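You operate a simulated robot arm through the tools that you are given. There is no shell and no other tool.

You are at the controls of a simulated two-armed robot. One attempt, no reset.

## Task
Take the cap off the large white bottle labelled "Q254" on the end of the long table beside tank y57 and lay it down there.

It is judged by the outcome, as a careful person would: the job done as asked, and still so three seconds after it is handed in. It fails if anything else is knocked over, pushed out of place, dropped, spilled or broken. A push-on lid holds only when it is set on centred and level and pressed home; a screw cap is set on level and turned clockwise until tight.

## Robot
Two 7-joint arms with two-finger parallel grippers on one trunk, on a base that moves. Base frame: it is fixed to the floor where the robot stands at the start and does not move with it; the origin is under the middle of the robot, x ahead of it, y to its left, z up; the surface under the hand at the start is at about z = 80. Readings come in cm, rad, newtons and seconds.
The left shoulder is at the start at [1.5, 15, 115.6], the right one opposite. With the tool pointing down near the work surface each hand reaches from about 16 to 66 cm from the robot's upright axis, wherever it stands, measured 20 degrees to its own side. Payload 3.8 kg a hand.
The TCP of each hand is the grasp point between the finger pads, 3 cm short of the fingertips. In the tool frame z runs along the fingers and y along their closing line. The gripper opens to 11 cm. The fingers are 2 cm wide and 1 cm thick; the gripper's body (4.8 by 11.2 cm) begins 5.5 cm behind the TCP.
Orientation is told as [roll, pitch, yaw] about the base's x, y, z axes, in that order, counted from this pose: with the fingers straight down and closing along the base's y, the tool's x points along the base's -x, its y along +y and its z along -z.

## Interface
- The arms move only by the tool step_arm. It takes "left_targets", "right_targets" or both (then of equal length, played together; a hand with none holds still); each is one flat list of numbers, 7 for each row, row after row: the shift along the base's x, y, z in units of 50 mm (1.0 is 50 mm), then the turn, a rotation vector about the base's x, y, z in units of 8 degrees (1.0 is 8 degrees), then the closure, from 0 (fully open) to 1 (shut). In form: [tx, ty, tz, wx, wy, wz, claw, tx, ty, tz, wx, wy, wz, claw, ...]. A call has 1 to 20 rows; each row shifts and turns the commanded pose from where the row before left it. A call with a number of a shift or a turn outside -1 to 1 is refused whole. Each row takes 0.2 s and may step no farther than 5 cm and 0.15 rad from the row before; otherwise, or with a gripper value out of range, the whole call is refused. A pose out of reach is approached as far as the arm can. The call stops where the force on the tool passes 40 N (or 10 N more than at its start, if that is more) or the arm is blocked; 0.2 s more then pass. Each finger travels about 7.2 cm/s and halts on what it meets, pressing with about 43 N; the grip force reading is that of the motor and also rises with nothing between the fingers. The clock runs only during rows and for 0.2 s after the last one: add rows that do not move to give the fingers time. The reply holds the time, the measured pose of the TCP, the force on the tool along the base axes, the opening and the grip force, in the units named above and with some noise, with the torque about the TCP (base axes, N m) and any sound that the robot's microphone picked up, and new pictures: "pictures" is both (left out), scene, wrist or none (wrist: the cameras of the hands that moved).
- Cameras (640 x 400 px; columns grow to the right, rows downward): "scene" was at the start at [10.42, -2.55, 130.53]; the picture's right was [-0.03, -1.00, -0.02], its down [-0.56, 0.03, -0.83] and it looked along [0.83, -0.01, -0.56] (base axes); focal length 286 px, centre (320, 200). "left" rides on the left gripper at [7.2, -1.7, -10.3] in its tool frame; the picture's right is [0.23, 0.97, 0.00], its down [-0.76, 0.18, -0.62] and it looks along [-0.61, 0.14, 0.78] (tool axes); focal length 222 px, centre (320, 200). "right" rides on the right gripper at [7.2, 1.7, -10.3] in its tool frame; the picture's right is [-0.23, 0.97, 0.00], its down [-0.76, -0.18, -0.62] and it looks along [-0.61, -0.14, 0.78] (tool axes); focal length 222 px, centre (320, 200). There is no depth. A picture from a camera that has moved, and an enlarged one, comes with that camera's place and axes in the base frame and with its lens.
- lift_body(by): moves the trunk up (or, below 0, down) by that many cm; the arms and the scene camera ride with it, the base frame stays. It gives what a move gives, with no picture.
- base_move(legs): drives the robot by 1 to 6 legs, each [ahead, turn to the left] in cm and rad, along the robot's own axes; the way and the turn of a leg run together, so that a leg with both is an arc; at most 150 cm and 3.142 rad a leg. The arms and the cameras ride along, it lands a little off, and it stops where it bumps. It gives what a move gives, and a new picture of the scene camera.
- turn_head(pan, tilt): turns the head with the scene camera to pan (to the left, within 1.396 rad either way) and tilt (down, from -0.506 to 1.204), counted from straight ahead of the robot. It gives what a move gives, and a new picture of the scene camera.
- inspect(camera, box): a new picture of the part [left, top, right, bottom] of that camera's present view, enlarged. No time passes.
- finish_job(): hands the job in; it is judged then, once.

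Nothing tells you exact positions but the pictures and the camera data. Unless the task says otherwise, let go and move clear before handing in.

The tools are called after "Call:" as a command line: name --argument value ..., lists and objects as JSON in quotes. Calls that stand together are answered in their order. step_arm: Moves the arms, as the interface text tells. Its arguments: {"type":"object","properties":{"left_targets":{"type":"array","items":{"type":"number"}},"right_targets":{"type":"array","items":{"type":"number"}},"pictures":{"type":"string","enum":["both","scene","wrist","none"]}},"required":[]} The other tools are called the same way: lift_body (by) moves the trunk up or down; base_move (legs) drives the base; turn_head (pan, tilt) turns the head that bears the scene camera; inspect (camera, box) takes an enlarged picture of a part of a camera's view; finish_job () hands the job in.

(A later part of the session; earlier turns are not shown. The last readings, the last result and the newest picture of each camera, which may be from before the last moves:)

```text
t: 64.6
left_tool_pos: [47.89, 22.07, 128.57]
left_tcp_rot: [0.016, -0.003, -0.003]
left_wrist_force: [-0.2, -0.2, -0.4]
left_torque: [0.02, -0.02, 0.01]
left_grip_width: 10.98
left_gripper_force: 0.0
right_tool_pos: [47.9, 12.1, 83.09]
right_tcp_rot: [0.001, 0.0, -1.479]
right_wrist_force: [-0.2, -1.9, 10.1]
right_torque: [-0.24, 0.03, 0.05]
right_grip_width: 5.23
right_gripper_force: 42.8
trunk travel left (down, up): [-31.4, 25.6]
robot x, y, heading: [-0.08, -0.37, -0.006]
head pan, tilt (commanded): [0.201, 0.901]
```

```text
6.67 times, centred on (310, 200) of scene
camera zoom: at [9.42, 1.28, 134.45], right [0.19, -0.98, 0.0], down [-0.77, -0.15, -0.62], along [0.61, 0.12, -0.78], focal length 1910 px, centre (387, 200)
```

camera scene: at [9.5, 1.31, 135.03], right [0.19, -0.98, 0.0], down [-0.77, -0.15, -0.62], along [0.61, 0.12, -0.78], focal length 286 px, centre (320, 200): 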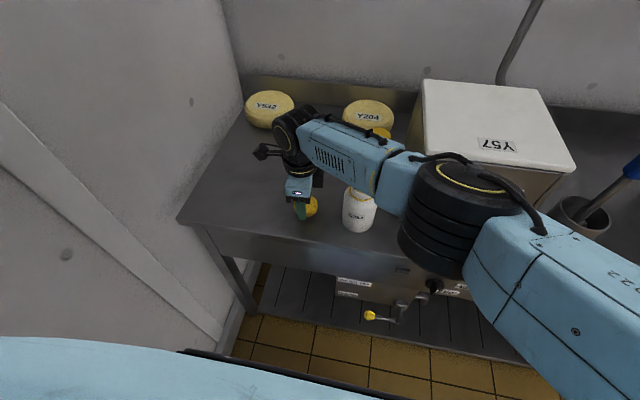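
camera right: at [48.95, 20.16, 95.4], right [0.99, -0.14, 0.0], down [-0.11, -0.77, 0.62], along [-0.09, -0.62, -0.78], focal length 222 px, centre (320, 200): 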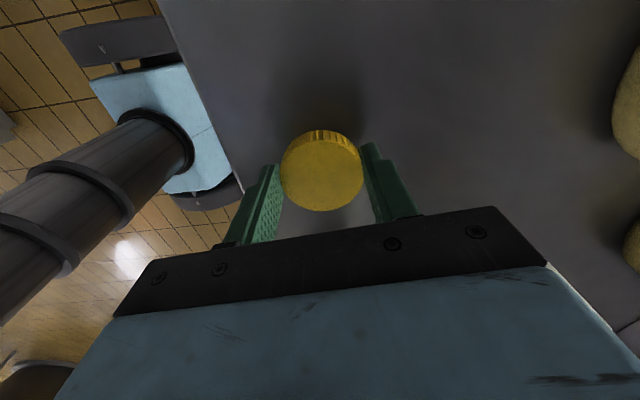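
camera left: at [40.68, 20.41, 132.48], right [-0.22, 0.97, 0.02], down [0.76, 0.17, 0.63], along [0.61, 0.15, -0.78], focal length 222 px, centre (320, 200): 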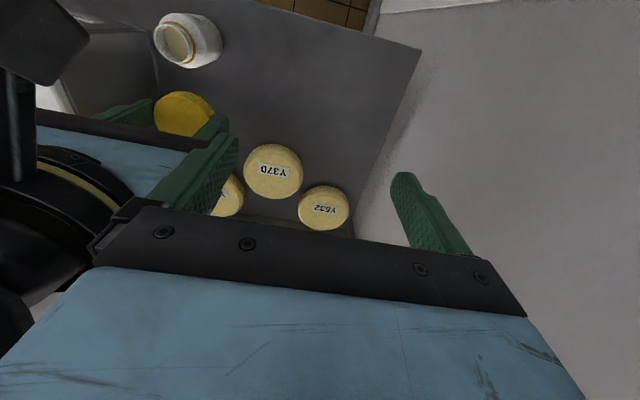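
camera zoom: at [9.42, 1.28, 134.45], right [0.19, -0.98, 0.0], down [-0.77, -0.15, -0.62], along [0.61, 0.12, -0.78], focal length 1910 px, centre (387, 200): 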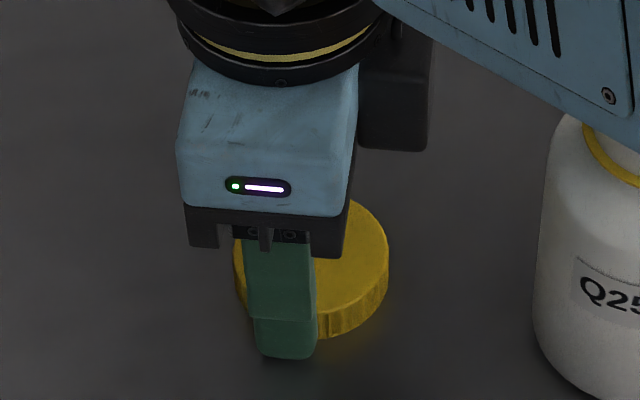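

Contact: 10 N upward, from the cap's rim resting on the table. I open the right gripper gently to leave the cap there.

Call:
step_arm --right_targets '[0, 0, 0, 0, 0, 0, 0.5, 0, 0, 0, 0, 0, 0, 0.45, 0, 0, 0, 0, 0, 0, 0.35, 0, 0, 0, 0, 0, 0, 0.25, 0, 0, 0, 0, 0, 0, 0.2, 0, 0, 0, 0, 0, 0, 0.2]' --pictures "both"

Call:
inspect --camera "right" --box '[200, 80, 440, 250]'

Call:
inspect --camera "scene" --box '[270, 140, 400, 250]'

```text
t: 66.0
left_tool_pos: [48.03, 22.06, 128.52]
left_tcp_rot: [0.017, 0.0, -0.005]
left_wrist_force: [-0.5, -0.3, -0.1]
left_torque: [0.01, 0.0, 0.01]
left_grip_width: 10.99
left_gripper_force: 0.1
right_tool_pos: [47.79, 11.96, 82.97]
right_tcp_rot: [0.0, -0.001, -1.482]
right_wrist_force: [1.2, -0.6, 0.2]
right_torque: [-0.01, 0.0, -0.02]
right_grip_width: 8.77
right_gripper_force: 0.0
trunk travel left (down, up): [-31.4, 25.6]
robot x, y, heading: [0.03, 0.23, -0.009]
head pan, tilt (commanded): [0.201, 0.901]
camera scene: at [9.5, 1.32, 134.43], right [0.19, -0.98, 0.0], down [-0.77, -0.15, -0.62], along [0.61, 0.12, -0.78], focal length 286 px, centre (320, 200)
camera right: at [49.02, 19.55, 93.35], right [0.99, -0.14, 0.0], down [-0.11, -0.77, 0.62], along [-0.09, -0.62, -0.78], focal length 222 px, centre (320, 200)
```

scene: 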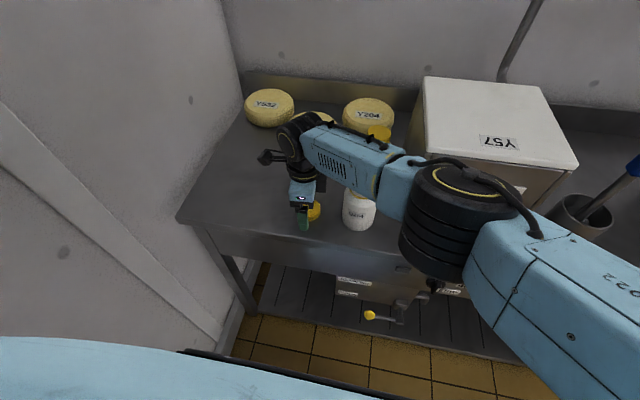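
right: 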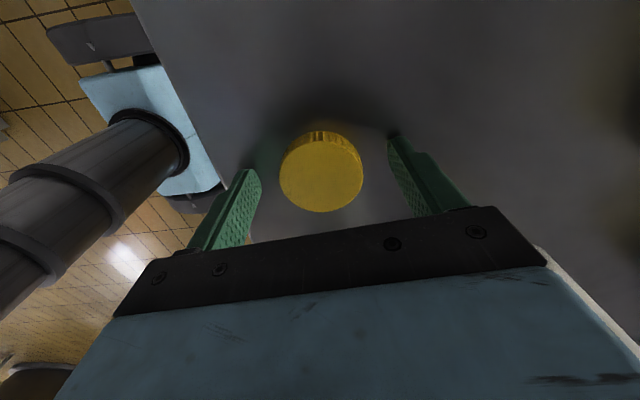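

```text
2.35 times, centred on (320, 165) of right
camera zoom: at [49.02, 19.55, 93.35], right [0.99, -0.14, 0.0], down [-0.11, -0.77, 0.62], along [-0.09, -0.62, -0.78], focal length 523 px, centre (320, 282)
```

zoom: 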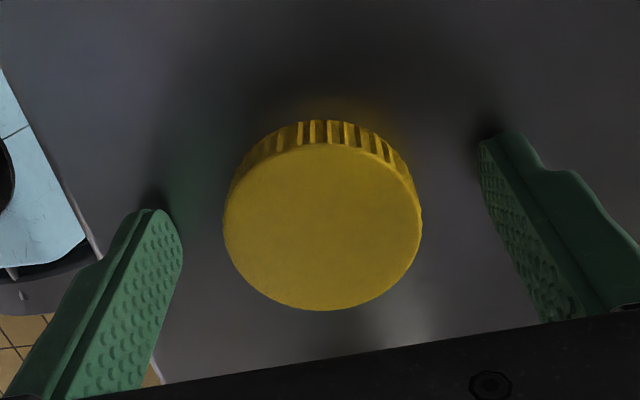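

```text
3.64 times, centred on (335, 195) of scene
camera zoom: at [9.5, 1.32, 134.43], right [0.19, -0.98, 0.0], down [-0.77, -0.15, -0.62], along [0.61, 0.12, -0.78], focal length 1042 px, centre (266, 218)
```

zoom: 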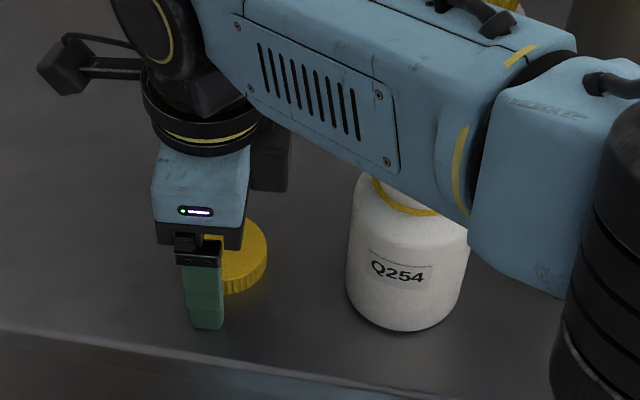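

The cap lies flat on the table, released. I raise the whole trunk, so the right hand goes straight up clear of the cap and bottle.

Call:
lift_body --by 14

Call:
step_arm --right_targets '[0, 0, 0.5, 0, 0, 0, 0.2, 0, 0, 0.6, 0, 0, 0, 0.2, 0, -0.1, 0.6, 0, 0, 0, 0.2, 0, -0.6, 0, 0, 0, 0, 0.2, 0, -0.8, 0, 0, 0, 0, 0.2, 0, -0.8, 0, 0, 0, 0, 0.2, 0, -0.8, 0, 0, 0, 0, 0.2, 0, -0.8, 0, 0, 0, 0, 0.2, 0, -0.8, 0, 0, 0, 0, 0.2, 0, 0, 0, 0, 0, 0, 0.2]' --pictures "both"

```text
t: 67.7
left_tool_pos: [47.96, 22.11, 142.49]
left_tcp_rot: [0.016, 0.0, -0.005]
left_wrist_force: [-1.2, 0.2, 0.7]
left_torque: [-0.04, -0.01, 0.01]
left_grip_width: 11.02
left_gripper_force: 0.1
right_tool_pos: [47.92, 12.15, 97.05]
right_tcp_rot: [0.001, -0.001, -1.482]
right_wrist_force: [0.0, -0.4, 0.2]
right_torque: [-0.01, 0.02, 0.03]
right_grip_width: 8.78
right_gripper_force: 0.0
trunk travel left (down, up): [-45.4, 11.6]
robot x, y, heading: [0.17, 0.19, -0.007]
head pan, tilt (commanded): [0.201, 0.901]
```

```text
t: 69.9
left_tool_pos: [47.9, 22.26, 142.49]
left_tcp_rot: [0.015, -0.001, -0.006]
left_wrist_force: [0.1, 0.1, 0.0]
left_torque: [0.0, 0.0, -0.01]
left_grip_width: 11.0
left_gripper_force: 0.2
right_tool_pos: [48.05, -11.09, 105.25]
right_tcp_rot: [0.0, -0.001, -1.479]
right_wrist_force: [-0.5, -0.1, 0.1]
right_torque: [-0.01, 0.0, 0.0]
right_grip_width: 8.79
right_gripper_force: 0.1
trunk travel left (down, up): [-45.4, 11.6]
robot x, y, heading: [0.11, -0.01, -0.005]
head pan, tilt (commanded): [0.201, 0.901]
camera scene: at [9.51, 1.38, 148.43], right [0.19, -0.98, 0.0], down [-0.77, -0.15, -0.62], along [0.61, 0.12, -0.78], focal length 286 px, centre (320, 200)
camera right: at [49.09, -3.73, 115.62], right [0.99, -0.14, 0.0], down [-0.11, -0.77, 0.62], along [-0.09, -0.62, -0.78], focal length 222 px, centre (320, 200)
```

scene: 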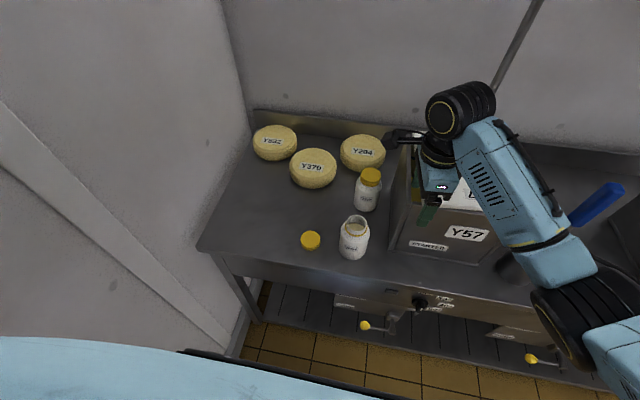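
right: 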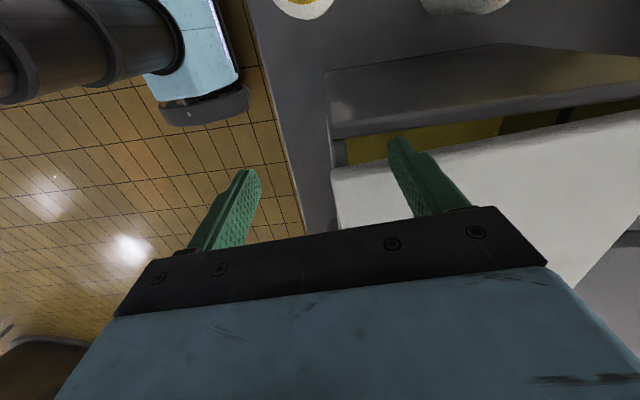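

The cap lies beside the bottle and everything is in place. The right hand is low over the tank's lid, so I raise it straight up and then check the scene.

Call:
step_arm --right_targets '[0, 0, 0.4, 0, 0, 0, 0.2, 0, 0, 0.6, 0, 0, 0, 0.2, 0, 0, 0.6, 0, 0, 0, 0.2, 0, 0, 0.4, 0, 0, 0, 0.2, 0, 0, 0, 0, 0, 0, 0.2]' --pictures "scene"

Call:
inspect --camera "scene" --box '[240, 110, 420, 280]'

Call:
inspect --camera "scene" --box '[290, 200, 390, 270]'

```text
t: 71.1
left_tool_pos: [47.88, 22.07, 142.58]
left_tcp_rot: [0.015, 0.001, -0.006]
left_wrist_force: [-0.2, 0.3, 0.5]
left_torque: [0.0, 0.01, -0.02]
left_grip_width: 10.99
left_gripper_force: 0.0
right_tool_pos: [47.67, -11.23, 115.8]
right_tcp_rot: [0.0, 0.0, -1.478]
right_wrist_force: [0.6, -0.5, -0.5]
right_torque: [0.03, 0.02, -0.01]
right_grip_width: 8.79
right_gripper_force: 0.0
trunk travel left (down, up): [-45.4, 11.6]
robot x, y, heading: [0.19, 0.31, -0.006]
head pan, tilt (commanded): [0.201, 0.901]
camera scene: at [9.5, 1.31, 148.43], right [0.19, -0.98, 0.0], down [-0.77, -0.15, -0.62], along [0.61, 0.12, -0.78], focal length 286 px, centre (320, 200)
```

scene: 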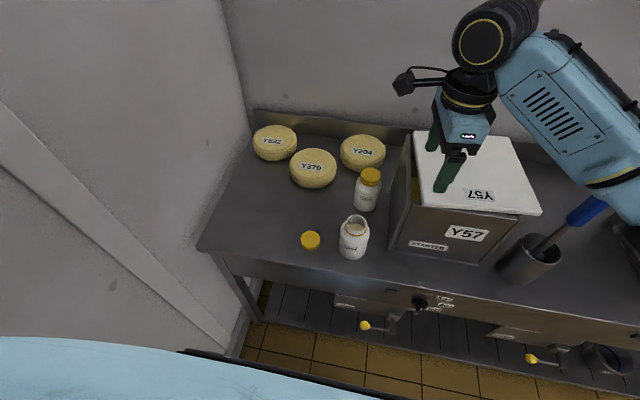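

```text
2.35 times, centred on (330, 195) of scene
camera zoom: at [9.5, 1.31, 148.43], right [0.19, -0.98, 0.0], down [-0.77, -0.15, -0.62], along [0.61, 0.12, -0.78], focal length 674 px, centre (296, 212)
```

zoom: 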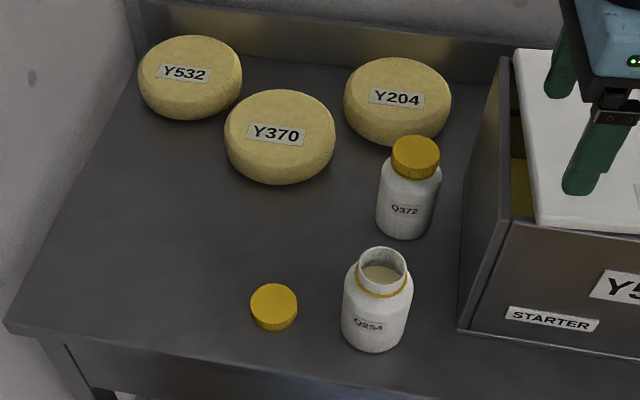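

```text
5.71 times, centred on (340, 235) of scene
camera zoom: at [9.5, 1.31, 148.43], right [0.19, -0.98, 0.0], down [-0.77, -0.15, -0.62], along [0.61, 0.12, -0.78], focal length 1637 px, centre (206, 0)
```

zoom: 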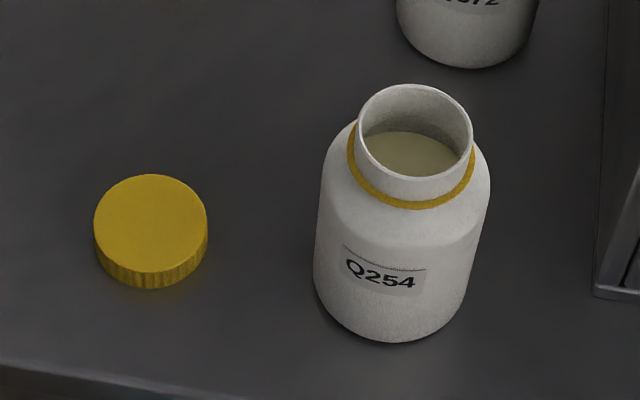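

The cap and bottle are fine, but the tank's white lid now looks shifted to the right: a gap shows at its left side. I probably brushed it while crossing low. I'll look closely before doing anything else.

Call:
inspect --camera "scene" --box '[380, 100, 560, 280]'

Call:
inspect --camera "right" --box '[0, 0, 640, 400]'

Call:
inspect --camera "left" --box '[0, 0, 640, 400]'

```text
2.22 times, centred on (470, 190) of scene
camera zoom: at [9.5, 1.31, 148.43], right [0.19, -0.98, 0.0], down [-0.77, -0.15, -0.62], along [0.61, 0.12, -0.78], focal length 637 px, centre (-13, 222)
```

zoom: 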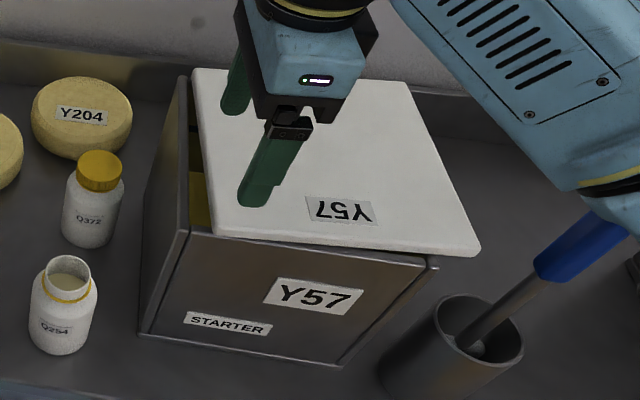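

```text
1.00 times, centred on (320, 200) of right (not enlarged: the box is as wide or as high as the picture)
camera zoom: at [48.82, -3.74, 125.99], right [0.99, -0.14, 0.0], down [-0.11, -0.77, 0.62], along [-0.09, -0.62, -0.78], focal length 222 px, centre (320, 200)
```

zoom: 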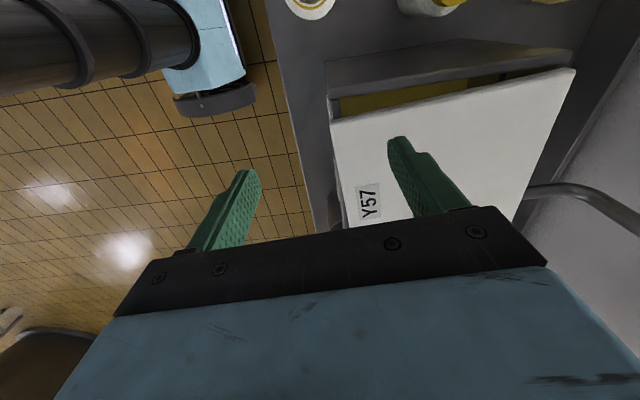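

```text
1.00 times, centred on (320, 200) of left (not enlarged: the box is as wide or as high as the picture)
camera zoom: at [40.67, 20.3, 152.89], right [-0.22, 0.98, 0.02], down [0.76, 0.16, 0.63], along [0.61, 0.15, -0.78], focal length 222 px, centre (320, 200)
```

zoom: 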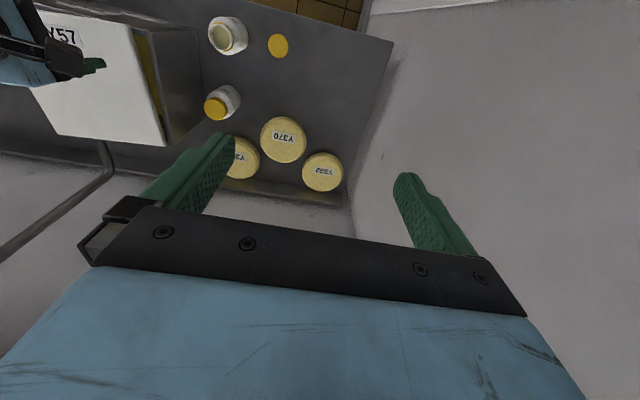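

Call:
inspect --camera "scene" --box '[410, 180, 520, 270]'

Call:
inspect --camera "right" --box '[310, 20, 600, 240]'

Call:
inspect --camera "left" --box '[0, 0, 240, 150]'

```text
4.44 times, centred on (465, 225) of scene
camera zoom: at [9.5, 1.31, 148.43], right [0.19, -0.98, 0.0], down [-0.77, -0.15, -0.62], along [0.61, 0.12, -0.78], focal length 1273 px, centre (-324, 89)
```

zoom: 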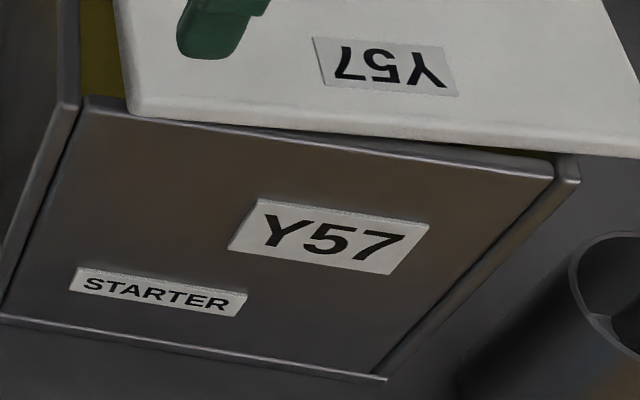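

```text
1.82 times, centred on (455, 130) of right
camera zoom: at [48.82, -3.74, 125.99], right [0.99, -0.14, 0.0], down [-0.11, -0.77, 0.62], along [-0.09, -0.62, -0.78], focal length 404 px, centre (74, 327)
```

zoom: 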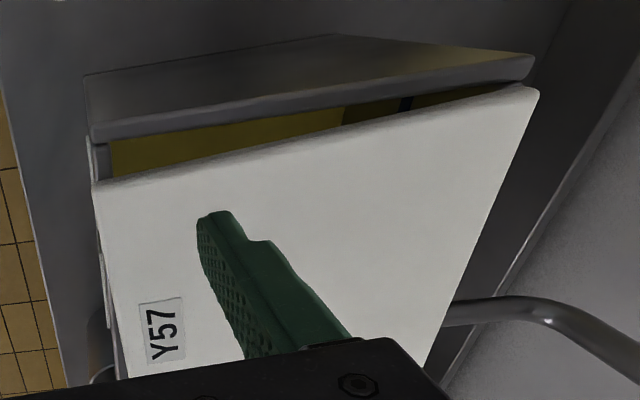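

```text
2.67 times, centred on (120, 75) of left
camera zoom: at [40.67, 20.3, 152.89], right [-0.22, 0.98, 0.02], down [0.76, 0.16, 0.63], along [0.61, 0.15, -0.78], focal length 592 px, centre (853, 533)
```

zoom: 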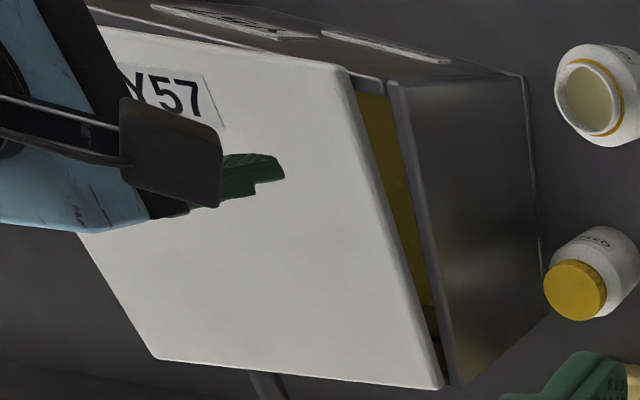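

The lid slab has slid about 3 cm to the right and turned slightly, uncovering the left side, so I must put it back. I'll survey the right side (lid edge, mug and handle) before pushing it back from the right edge.

Call:
turn_head --pan -0.45 --tilt 0.85

Call:
inspect --camera "scene" --box '[200, 60, 520, 260]'

```text
t: 72.1
left_tool_pos: [48.09, 22.05, 142.58]
left_tcp_rot: [0.016, 0.0, -0.004]
left_wrist_force: [-1.2, 0.7, -0.7]
left_torque: [0.02, 0.0, 0.01]
left_grip_width: 10.97
left_gripper_force: 0.1
right_tool_pos: [47.71, -11.17, 115.75]
right_tcp_rot: [0.0, 0.001, -1.478]
right_wrist_force: [0.1, -0.4, 0.4]
right_torque: [-0.01, 0.0, 0.01]
right_grip_width: 8.8
right_gripper_force: 0.0
trunk travel left (down, up): [-45.4, 11.6]
robot x, y, heading: [0.35, 0.08, -0.004]
head pan, tilt (commanded): [-0.45, 0.85]
camera scene: at [9.12, -3.58, 148.82], right [-0.44, -0.9, 0.0], down [-0.67, 0.33, -0.66], along [0.59, -0.29, -0.75], focal length 286 px, centre (320, 200)
```

scene: 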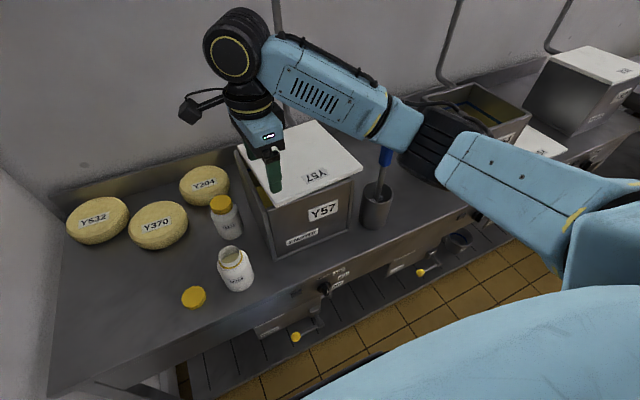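

```text
2.00 times, centred on (360, 160) of scene
camera zoom: at [9.12, -3.58, 148.82], right [-0.44, -0.9, 0.0], down [-0.67, 0.33, -0.66], along [0.59, -0.29, -0.75], focal length 573 px, centre (240, 280)
```

zoom: 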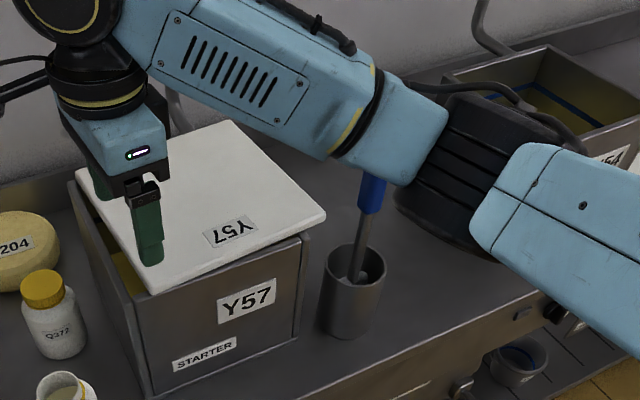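

The lid's right edge is at about y -35.2 near x 53, and the mug's handle stands behind it at about y -45. I close the right fingers and carry them high to a point just right of that edge.

Call:
step_arm --right_targets '[0, 0, 0.4, 0, 0, 0, 0.6, 0.1, -0.6, 0.4, 0, 0, 0, 1, 0.18, -0.8, 0, 0, 0, 0, 1, 0.18, -0.8, 0, 0, 0, 0, 1, 0.2, -0.8, 0, 0, 0, 0, 1, 0.2, -0.8, 0, 0, 0, 0, 1, 0.2, -0.8, 0, 0, 0, 0, 1, 0, -0.5, 0, 0, 0, 0, 1, 0, 0, 0, 0, 0, 0, 1]' --pictures "both"

Call:
inspect --camera "scene" --box '[200, 60, 520, 260]'

```text
t: 74.1
left_tool_pos: [48.07, 22.09, 142.49]
left_tcp_rot: [0.016, -0.001, -0.005]
left_wrist_force: [-0.7, 1.0, -0.5]
left_torque: [0.0, -0.02, 0.02]
left_grip_width: 11.0
left_gripper_force: 0.0
right_tool_pos: [53.17, -36.55, 119.58]
right_tcp_rot: [0.003, 0.001, -1.478]
right_wrist_force: [0.0, 0.0, 0.5]
right_torque: [-0.01, 0.02, 0.03]
right_grip_width: 0.0
right_gripper_force: 37.5
trunk travel left (down, up): [-45.4, 11.6]
robot x, y, heading: [0.24, 0.05, -0.005]
head pan, tilt (commanded): [-0.45, 0.85]
camera scene: at [9.13, -3.55, 148.82], right [-0.44, -0.9, 0.0], down [-0.67, 0.33, -0.66], along [0.59, -0.29, -0.75], focal length 286 px, centre (320, 200)
camera right: at [54.22, -29.17, 129.83], right [0.99, -0.14, 0.0], down [-0.11, -0.77, 0.62], along [-0.08, -0.62, -0.78], focal length 222 px, centre (320, 200)
```

scene: 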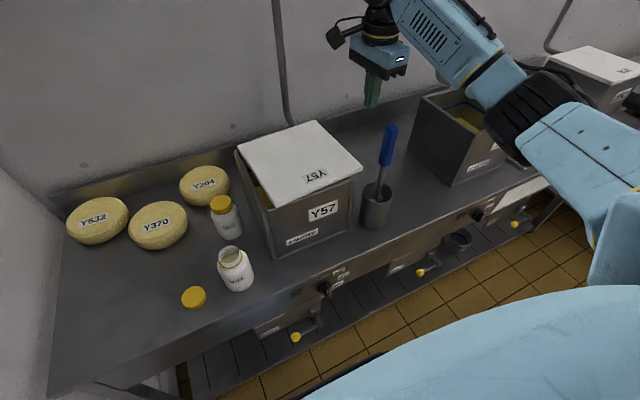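
right: 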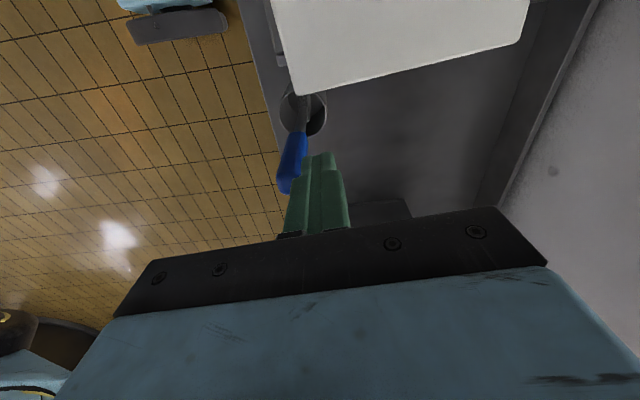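

```text
2.00 times, centred on (360, 160) of scene
camera zoom: at [9.13, -3.55, 148.82], right [-0.44, -0.9, 0.0], down [-0.67, 0.33, -0.66], along [0.59, -0.29, -0.75], focal length 573 px, centre (240, 280)
```

zoom: 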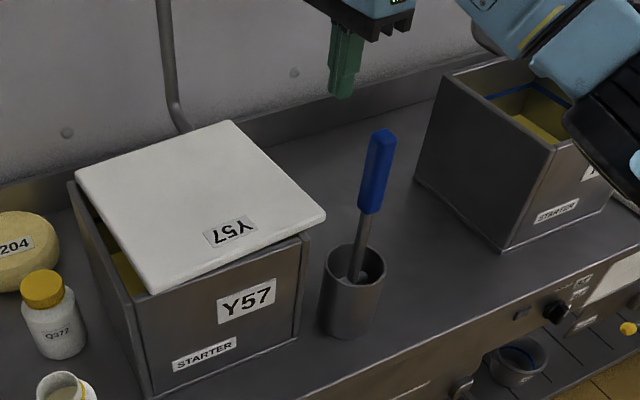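

The view is clear now: the handle is near (50.4, -41.5) with its top at z 112, and the lid's right edge at x 53 is y -35.2. I lower the closed fingers just outside that edge.

Call:
step_arm --right_targets '[0, -0.04, -0.5, 0, 0, 0, 1, 0, 0, -0.6, 0, 0, 0, 1, 0, 0, -0.6, 0, 0, 0, 1, 0, 0, -0.5, 0, 0, 0, 1, 0, 0, 0, 0, 0, 0, 1]' --pictures "both"

Call:
inspect --camera "scene" --box '[240, 80, 440, 230]'

Call:
inspect --camera "right" --box '[200, 0, 440, 250]'

```text
t: 75.3
left_tool_pos: [47.99, 22.06, 142.53]
left_tcp_rot: [0.016, 0.0, -0.005]
left_wrist_force: [0.5, -1.1, 0.4]
left_torque: [0.02, 0.0, 0.0]
left_grip_width: 11.01
left_gripper_force: 0.2
right_tool_pos: [53.06, -37.01, 108.57]
right_tcp_rot: [0.001, 0.001, -1.479]
right_wrist_force: [0.0, 0.9, -0.1]
right_torque: [0.01, -0.02, 0.01]
right_grip_width: 0.0
right_gripper_force: 38.1
trunk travel left (down, up): [-45.4, 11.6]
robot x, y, heading: [-0.16, 0.07, -0.002]
head pan, tilt (commanded): [-0.45, 0.85]
camera scene: at [9.1, -3.58, 148.82], right [-0.44, -0.9, 0.0], down [-0.67, 0.33, -0.66], along [0.59, -0.29, -0.75], focal length 286 px, centre (320, 200)
camera right: at [54.15, -29.42, 118.9], right [0.99, -0.14, 0.0], down [-0.11, -0.78, 0.62], along [-0.08, -0.62, -0.78], focal length 222 px, centre (320, 200)
```

scene: 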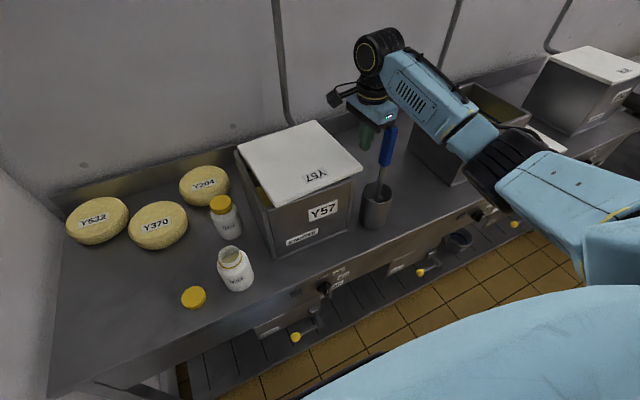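
right: 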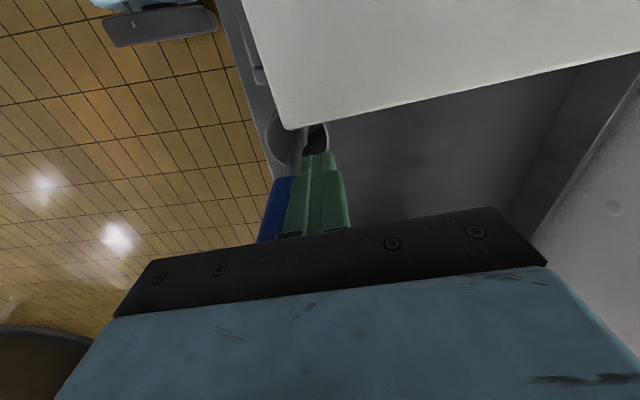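

```text
2.67 times, centred on (340, 155) of scene
camera zoom: at [9.1, -3.58, 148.82], right [-0.44, -0.9, 0.0], down [-0.67, 0.33, -0.66], along [0.59, -0.29, -0.75], focal length 764 px, centre (267, 320)
```

zoom: 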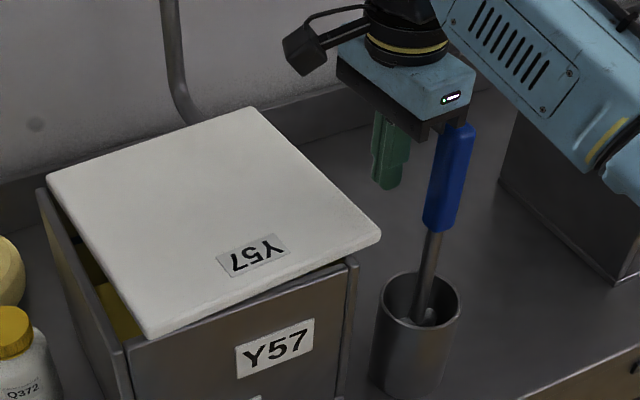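

```text
1.60 times, centred on (320, 125) of right
camera zoom: at [54.15, -29.42, 118.9], right [0.99, -0.14, 0.0], down [-0.11, -0.78, 0.62], along [-0.08, -0.62, -0.78], focal length 355 px, centre (320, 320)
```

zoom: 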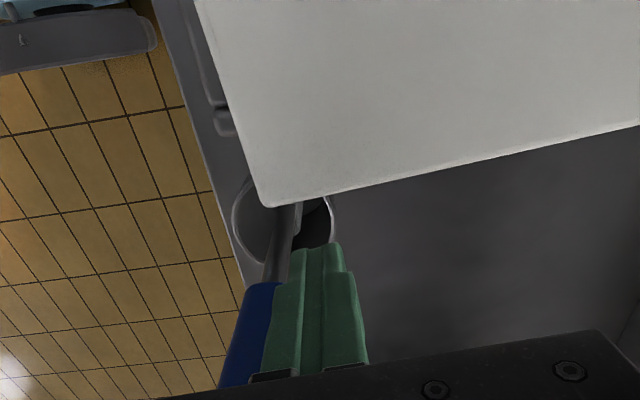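

The blue handle would sit very near the gripper body if I went lower here. I rise again and tilt the hand 20° so its body leans over the lid, away from the handle, and only the fingertips come down beside the edge.

Call:
step_arm --right_targets '[0, 0, 0.5, 0, 0, 0, 1, 0, 0.1, 0.4, 0, 0, 0, 1, 0, 0.1, 0, -0.84, 0, 0, 1, 0, 0.02, 0, -0.84, 0, 0, 1, 0, 0, 0, -0.84, 0, 0, 1, 0, 0, 0, 0, 0, 0, 1]' --pictures "both"

Call:
inspect --camera "scene" --box '[240, 80, 440, 230]'

```text
t: 76.7
left_tool_pos: [48.03, 22.05, 142.55]
left_tcp_rot: [0.017, 0.0, -0.004]
left_wrist_force: [0.4, -0.6, -0.1]
left_torque: [-0.01, 0.0, 0.02]
left_grip_width: 10.99
left_gripper_force: 0.0
right_tool_pos: [53.15, -35.81, 113.02]
right_tcp_rot: [-0.033, -0.351, -1.473]
right_wrist_force: [0.5, 0.4, 0.1]
right_torque: [0.01, -0.02, 0.01]
right_grip_width: 0.0
right_gripper_force: 37.5
trunk travel left (down, up): [-45.4, 11.6]
robot x, y, heading: [-0.23, -0.08, -0.006]
head pan, tilt (commanded): [-0.45, 0.85]
camera scene: at [9.11, -3.61, 148.82], right [-0.44, -0.9, 0.0], down [-0.67, 0.33, -0.66], along [0.59, -0.29, -0.75], focal length 286 px, centre (320, 200)
camera right: at [54.22, -25.23, 120.22], right [0.99, -0.13, 0.05], down [-0.11, -0.51, 0.85], along [-0.08, -0.85, -0.52], focal length 222 px, centre (320, 200)
```

scene: 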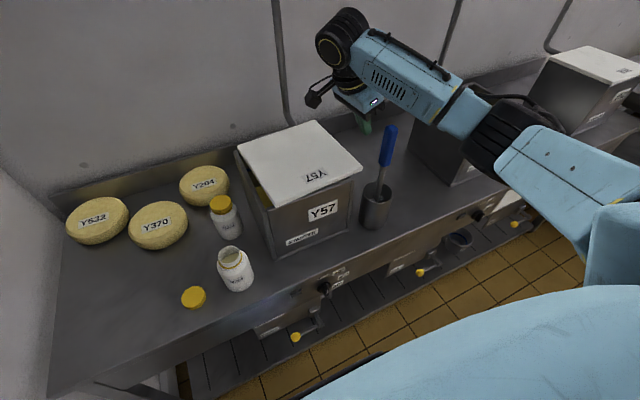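
right: 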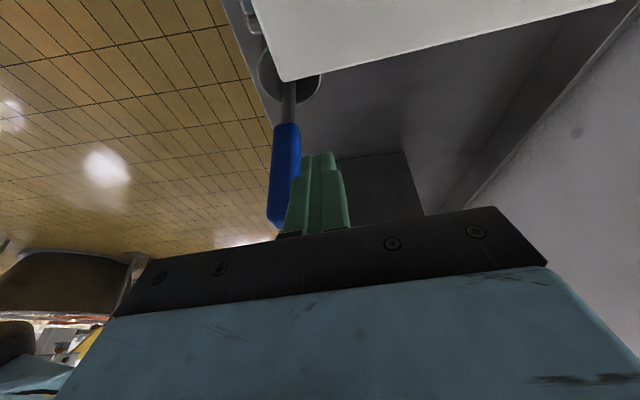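

```text
2.67 times, centred on (340, 155) of scene
camera zoom: at [9.11, -3.61, 148.82], right [-0.44, -0.9, 0.0], down [-0.67, 0.33, -0.66], along [0.59, -0.29, -0.75], focal length 764 px, centre (267, 320)
```

zoom: 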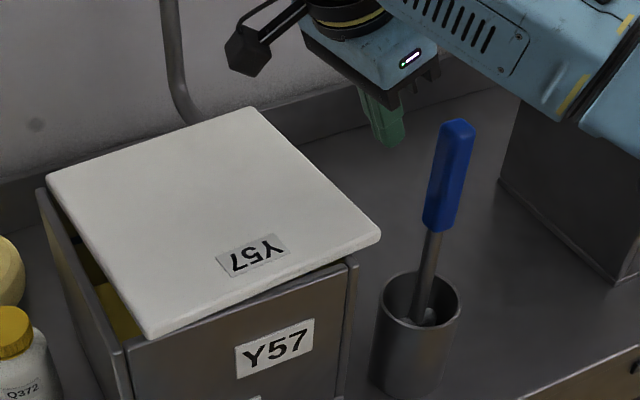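

Good clearance from the handle now. I lower the tilted fingertips next to the lid's edge.

Call:
step_arm --right_targets '[0, -0.02, -0.5, 0, 0, 0, 1, 0, 0, -0.5, 0, 0, 0, 1, 0, 0, -0.5, 0, 0, 0, 1, 0, 0, 0, 0, 0, 0, 1]' --pictures "both"

Call:
inspect --camera "scene" --box '[300, 90, 420, 200]'

Call:
inspect --camera "right" --box '[220, 60, 420, 240]'

```text
t: 77.7
left_tool_pos: [47.99, 22.13, 142.58]
left_tcp_rot: [0.015, -0.001, -0.007]
left_wrist_force: [-0.3, -0.7, -0.5]
left_torque: [-0.03, 0.03, -0.05]
left_grip_width: 11.0
left_gripper_force: 0.0
right_tool_pos: [53.17, -35.86, 105.72]
right_tcp_rot: [-0.035, -0.351, -1.474]
right_wrist_force: [0.0, -0.1, 0.6]
right_torque: [0.0, 0.0, 0.03]
right_grip_width: 0.0
right_gripper_force: 38.1
trunk travel left (down, up): [-45.4, 11.6]
robot x, y, heading: [-0.04, 0.13, -0.005]
head pan, tilt (commanded): [-0.45, 0.85]
camera scene: at [9.1, -3.6, 148.82], right [-0.44, -0.9, 0.0], down [-0.67, 0.33, -0.66], along [0.59, -0.29, -0.75], focal length 286 px, centre (320, 200)
camera right: at [54.24, -25.31, 112.83], right [0.99, -0.13, 0.05], down [-0.11, -0.51, 0.85], along [-0.09, -0.85, -0.52], focal length 222 px, centre (320, 200)
```

scene: 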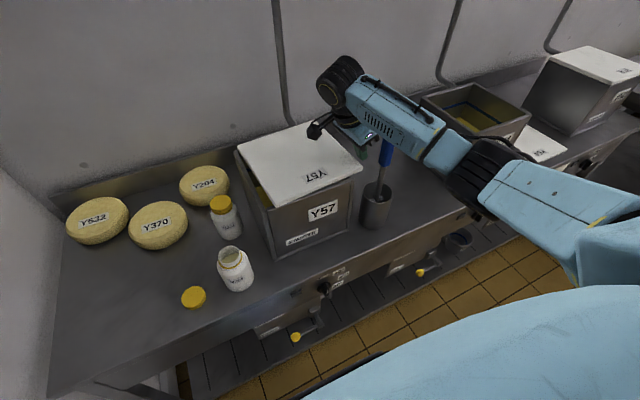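
right: 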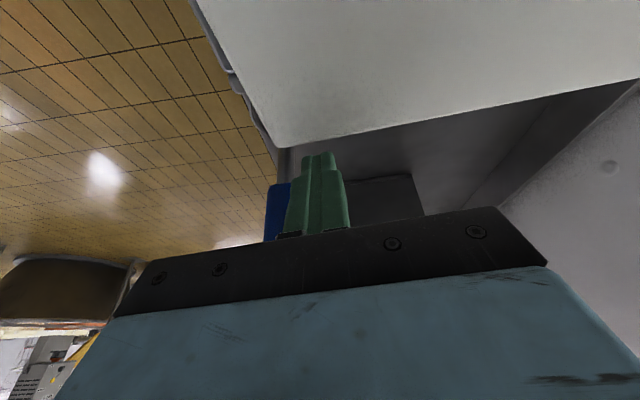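

```text
3.64 times, centred on (360, 145) of scene
camera zoom: at [9.1, -3.6, 148.82], right [-0.44, -0.9, 0.0], down [-0.67, 0.33, -0.66], along [0.59, -0.29, -0.75], focal length 1042 px, centre (174, 400)
```

zoom: 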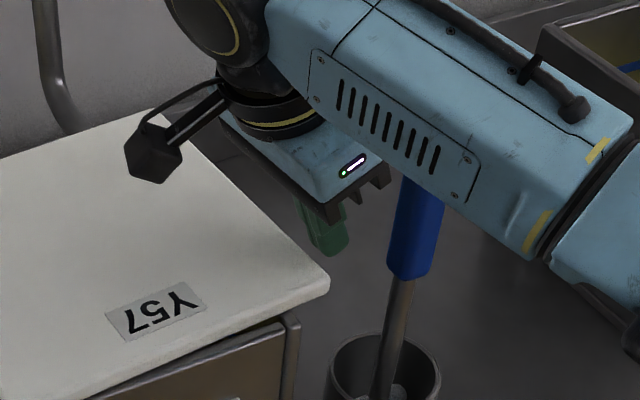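

```text
2.22 times, centred on (320, 150) of right
camera zoom: at [54.24, -25.31, 112.83], right [0.99, -0.13, 0.05], down [-0.11, -0.51, 0.85], along [-0.09, -0.85, -0.52], focal length 494 px, centre (320, 311)
```

zoom: 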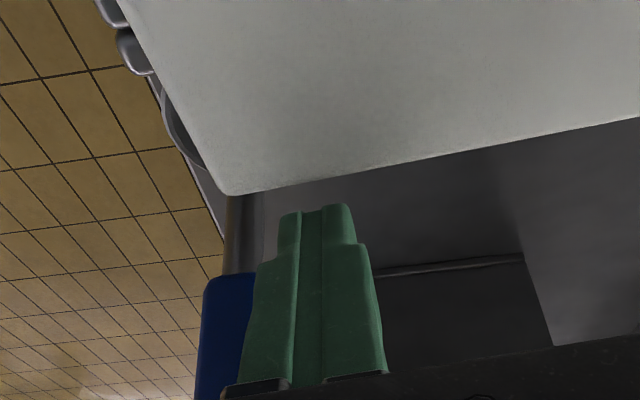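

Call:
step_arm --right_targets '[0, 0, -0.17, 0, 0, 0, 1, 0, 0, -0.17, 0, 0, 0, 1, 0, 0, 0, 0, 0, 0, 1]' --pictures "none"

Call:
inspect --camera "scene" --box '[300, 90, 420, 200]'

Call:
inspect --camera "right" --box '[220, 60, 420, 240]'

```text
t: 78.5
left_tool_pos: [47.87, 22.08, 142.65]
left_tcp_rot: [0.016, 0.0, -0.006]
left_wrist_force: [-0.6, 0.0, 0.2]
left_torque: [0.0, 0.0, 0.02]
left_grip_width: 11.0
left_gripper_force: 0.0
right_tool_pos: [53.08, -36.09, 103.81]
right_tcp_rot: [-0.033, -0.351, -1.474]
right_wrist_force: [0.6, -2.4, 1.8]
right_torque: [0.0, -0.02, -0.01]
right_grip_width: 0.0
right_gripper_force: 37.6
trunk travel left (down, up): [-45.4, 11.6]
robot x, y, heading: [-0.22, -0.18, -0.008]
head pan, tilt (commanded): [-0.45, 0.85]
```

```text
3.64 times, centred on (360, 145) of scene
camera zoom: at [9.1, -3.62, 148.82], right [-0.44, -0.9, 0.0], down [-0.67, 0.33, -0.66], along [0.59, -0.29, -0.75], focal length 1042 px, centre (174, 400)
```

zoom: 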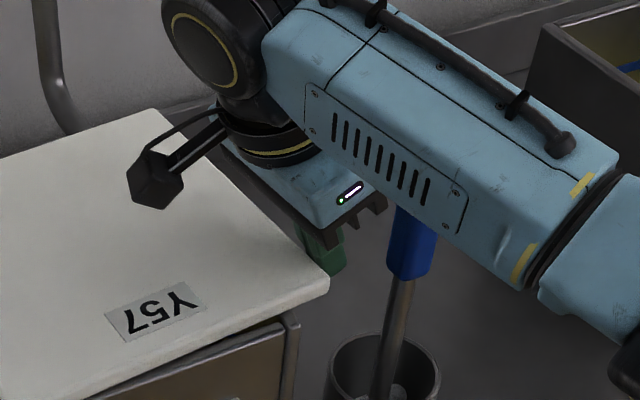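

```text
2.22 times, centred on (320, 150) of right
camera zoom: at [54.2, -25.42, 110.97], right [0.99, -0.13, 0.05], down [-0.11, -0.51, 0.85], along [-0.09, -0.85, -0.52], focal length 494 px, centre (320, 311)
```

zoom: 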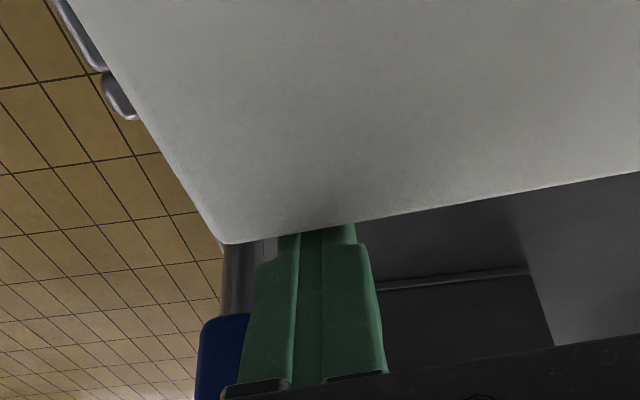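

The fingertips are just touching the lid's right edge. I push it back toward +y in small steps, watching the forces.

Call:
step_arm --right_targets '[0, 0.05, 0, 0, 0, 0, 1, 0, 0.05, 0, 0, 0, 0, 1, 0, 0.05, 0, 0, 0, 0, 1, 0, 0.05, 0, 0, 0, 0, 1, 0, 0, 0, 0, 0, 0, 1]' --pictures "scene"

Call:
inspect --camera "scene" --box '[220, 110, 380, 260]'

```text
t: 79.7
left_tool_pos: [48.06, 22.1, 142.7]
left_tcp_rot: [0.016, -0.001, -0.006]
left_wrist_force: [0.0, -1.2, -1.2]
left_torque: [0.0, -0.01, 0.02]
left_grip_width: 11.03
left_gripper_force: 0.1
right_tool_pos: [53.16, -34.84, 103.87]
right_tcp_rot: [-0.034, -0.348, -1.472]
right_wrist_force: [-0.1, -1.9, 1.6]
right_torque: [-0.05, 0.01, 0.0]
right_grip_width: 0.0
right_gripper_force: 37.5
trunk travel left (down, up): [-45.4, 11.6]
robot x, y, heading: [0.13, 0.59, -0.009]
head pan, tilt (commanded): [-0.45, 0.85]
camera scene: at [9.09, -3.62, 148.82], right [-0.44, -0.9, 0.0], down [-0.67, 0.33, -0.66], along [0.59, -0.29, -0.75], focal length 286 px, centre (320, 200)
```

scene: 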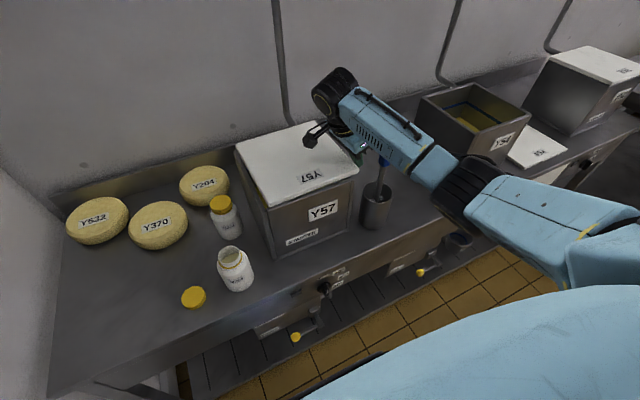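

```text
2.67 times, centred on (300, 185) of scene
camera zoom: at [9.09, -3.62, 148.82], right [-0.44, -0.9, 0.0], down [-0.67, 0.33, -0.66], along [0.59, -0.29, -0.75], focal length 764 px, centre (373, 240)
```

zoom: 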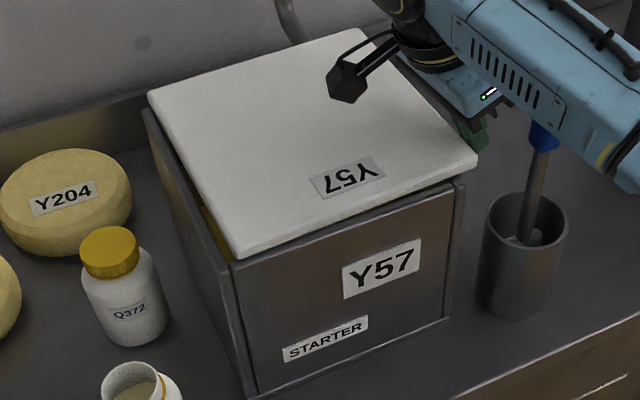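

The lid follows with only about 2 N and is swinging back into line. I push a further 0.8 cm and re-check.

Call:
step_arm --right_targets '[0, 0.04, 0, 0, 0, 0, 1, 0, 0.04, 0, 0, 0, 0, 1, 0, 0.04, 0, 0, 0, 0, 1, 0, 0.03, 0, 0, 0, 0, 1, 0, 0, 0, 0, 0, 0, 1]' --pictures "scene"

Call:
inspect --camera "scene" --box '[220, 110, 380, 260]'

Call:
inspect --camera "left" --box '[0, 0, 240, 150]'

```text
t: 80.9
left_tool_pos: [47.91, 22.03, 142.61]
left_tcp_rot: [0.015, 0.0, -0.007]
left_wrist_force: [-0.6, 0.2, 0.0]
left_torque: [0.03, -0.02, 0.01]
left_grip_width: 10.99
left_gripper_force: 0.0
right_tool_pos: [52.86, -34.19, 103.9]
right_tcp_rot: [-0.035, -0.349, -1.472]
right_wrist_force: [-0.7, -2.0, 1.4]
right_torque: [-0.03, 0.06, -0.01]
right_grip_width: 0.0
right_gripper_force: 37.5
trunk travel left (down, up): [-45.4, 11.6]
robot x, y, heading: [0.12, 0.0, -0.004]
head pan, tilt (commanded): [-0.45, 0.85]
camera scene: at [9.09, -3.62, 148.82], right [-0.44, -0.9, 0.0], down [-0.67, 0.33, -0.66], along [0.59, -0.29, -0.75], focal length 286 px, centre (320, 200)
```

scene: 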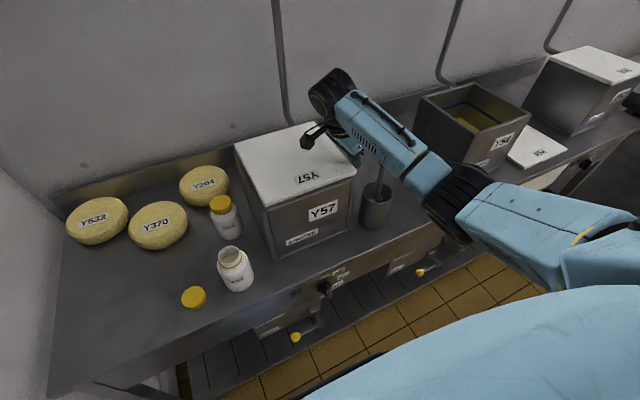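

```text
2.67 times, centred on (300, 185) of scene
camera zoom: at [9.09, -3.62, 148.82], right [-0.44, -0.9, 0.0], down [-0.67, 0.33, -0.66], along [0.59, -0.29, -0.75], focal length 764 px, centre (373, 240)
```

zoom: 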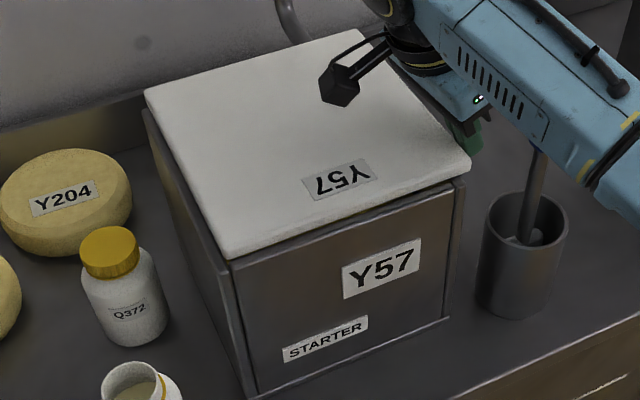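

```text
2.67 times, centred on (120, 75) of left
camera zoom: at [40.64, 20.27, 152.91], right [-0.22, 0.98, 0.02], down [0.76, 0.16, 0.63], along [0.61, 0.15, -0.78], focal length 592 px, centre (853, 533)
```

zoom: 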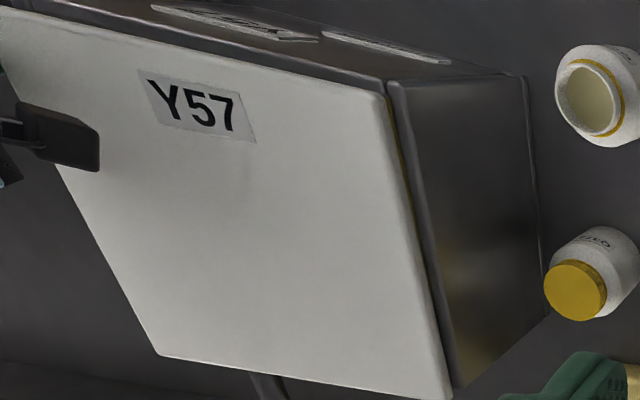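

The gap is nearly closed, but the left edge still sits about a centimetre inside the rim. I continue with small pushes.

Call:
step_arm --right_targets '[0.01, 0.04, 0, 0, 0, 0, 1, 0.01, 0.04, 0, 0, 0, 0, 1, 0.01, 0.04, 0, 0, 0, 0, 1, 0.01, 0.02, 0, 0, 0, 0, 1, 0, 0, 0, 0, 0, 0, 1]' --pictures "none"

Call:
inspect --camera "scene" --box '[220, 110, 380, 260]'

Call:
inspect --camera "left" --box '[60, 0, 220, 150]'

```text
t: 82.1
left_tool_pos: [47.92, 21.96, 142.63]
left_tcp_rot: [0.016, 0.0, -0.003]
left_wrist_force: [-0.8, 0.2, -0.2]
left_torque: [0.03, 0.03, 0.0]
left_grip_width: 11.0
left_gripper_force: 0.0
right_tool_pos: [53.18, -33.47, 103.85]
right_tcp_rot: [-0.033, -0.347, -1.473]
right_wrist_force: [-0.2, -3.5, 1.7]
right_torque: [-0.03, -0.04, -0.02]
right_grip_width: 0.0
right_gripper_force: 37.6
trunk travel left (down, up): [-45.4, 11.6]
robot x, y, heading: [-0.09, -0.18, -0.004]
head pan, tilt (commanded): [-0.45, 0.85]
```

```text
2.67 times, centred on (300, 185) of scene
camera zoom: at [9.1, -3.63, 148.82], right [-0.44, -0.9, 0.0], down [-0.67, 0.33, -0.66], along [0.59, -0.29, -0.75], focal length 764 px, centre (373, 240)
```

zoom: 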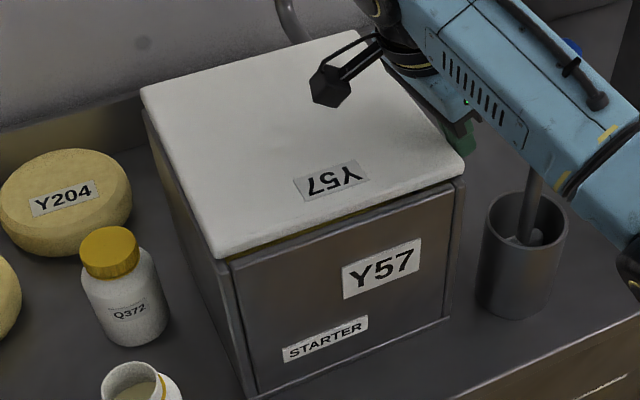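

```text
2.67 times, centred on (140, 75) of left
camera zoom: at [40.65, 20.26, 152.91], right [-0.22, 0.97, 0.02], down [0.76, 0.16, 0.63], along [0.61, 0.15, -0.78], focal length 592 px, centre (800, 533)
```

zoom: 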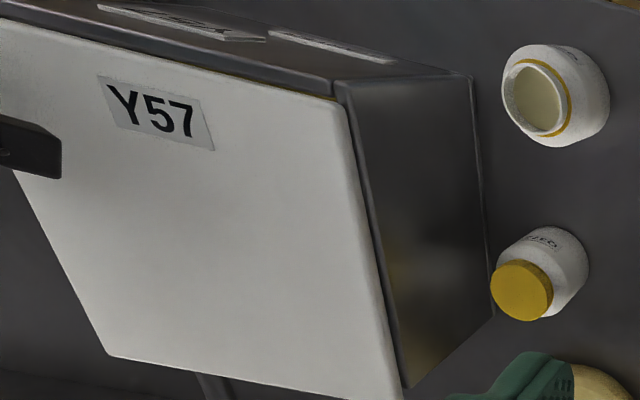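

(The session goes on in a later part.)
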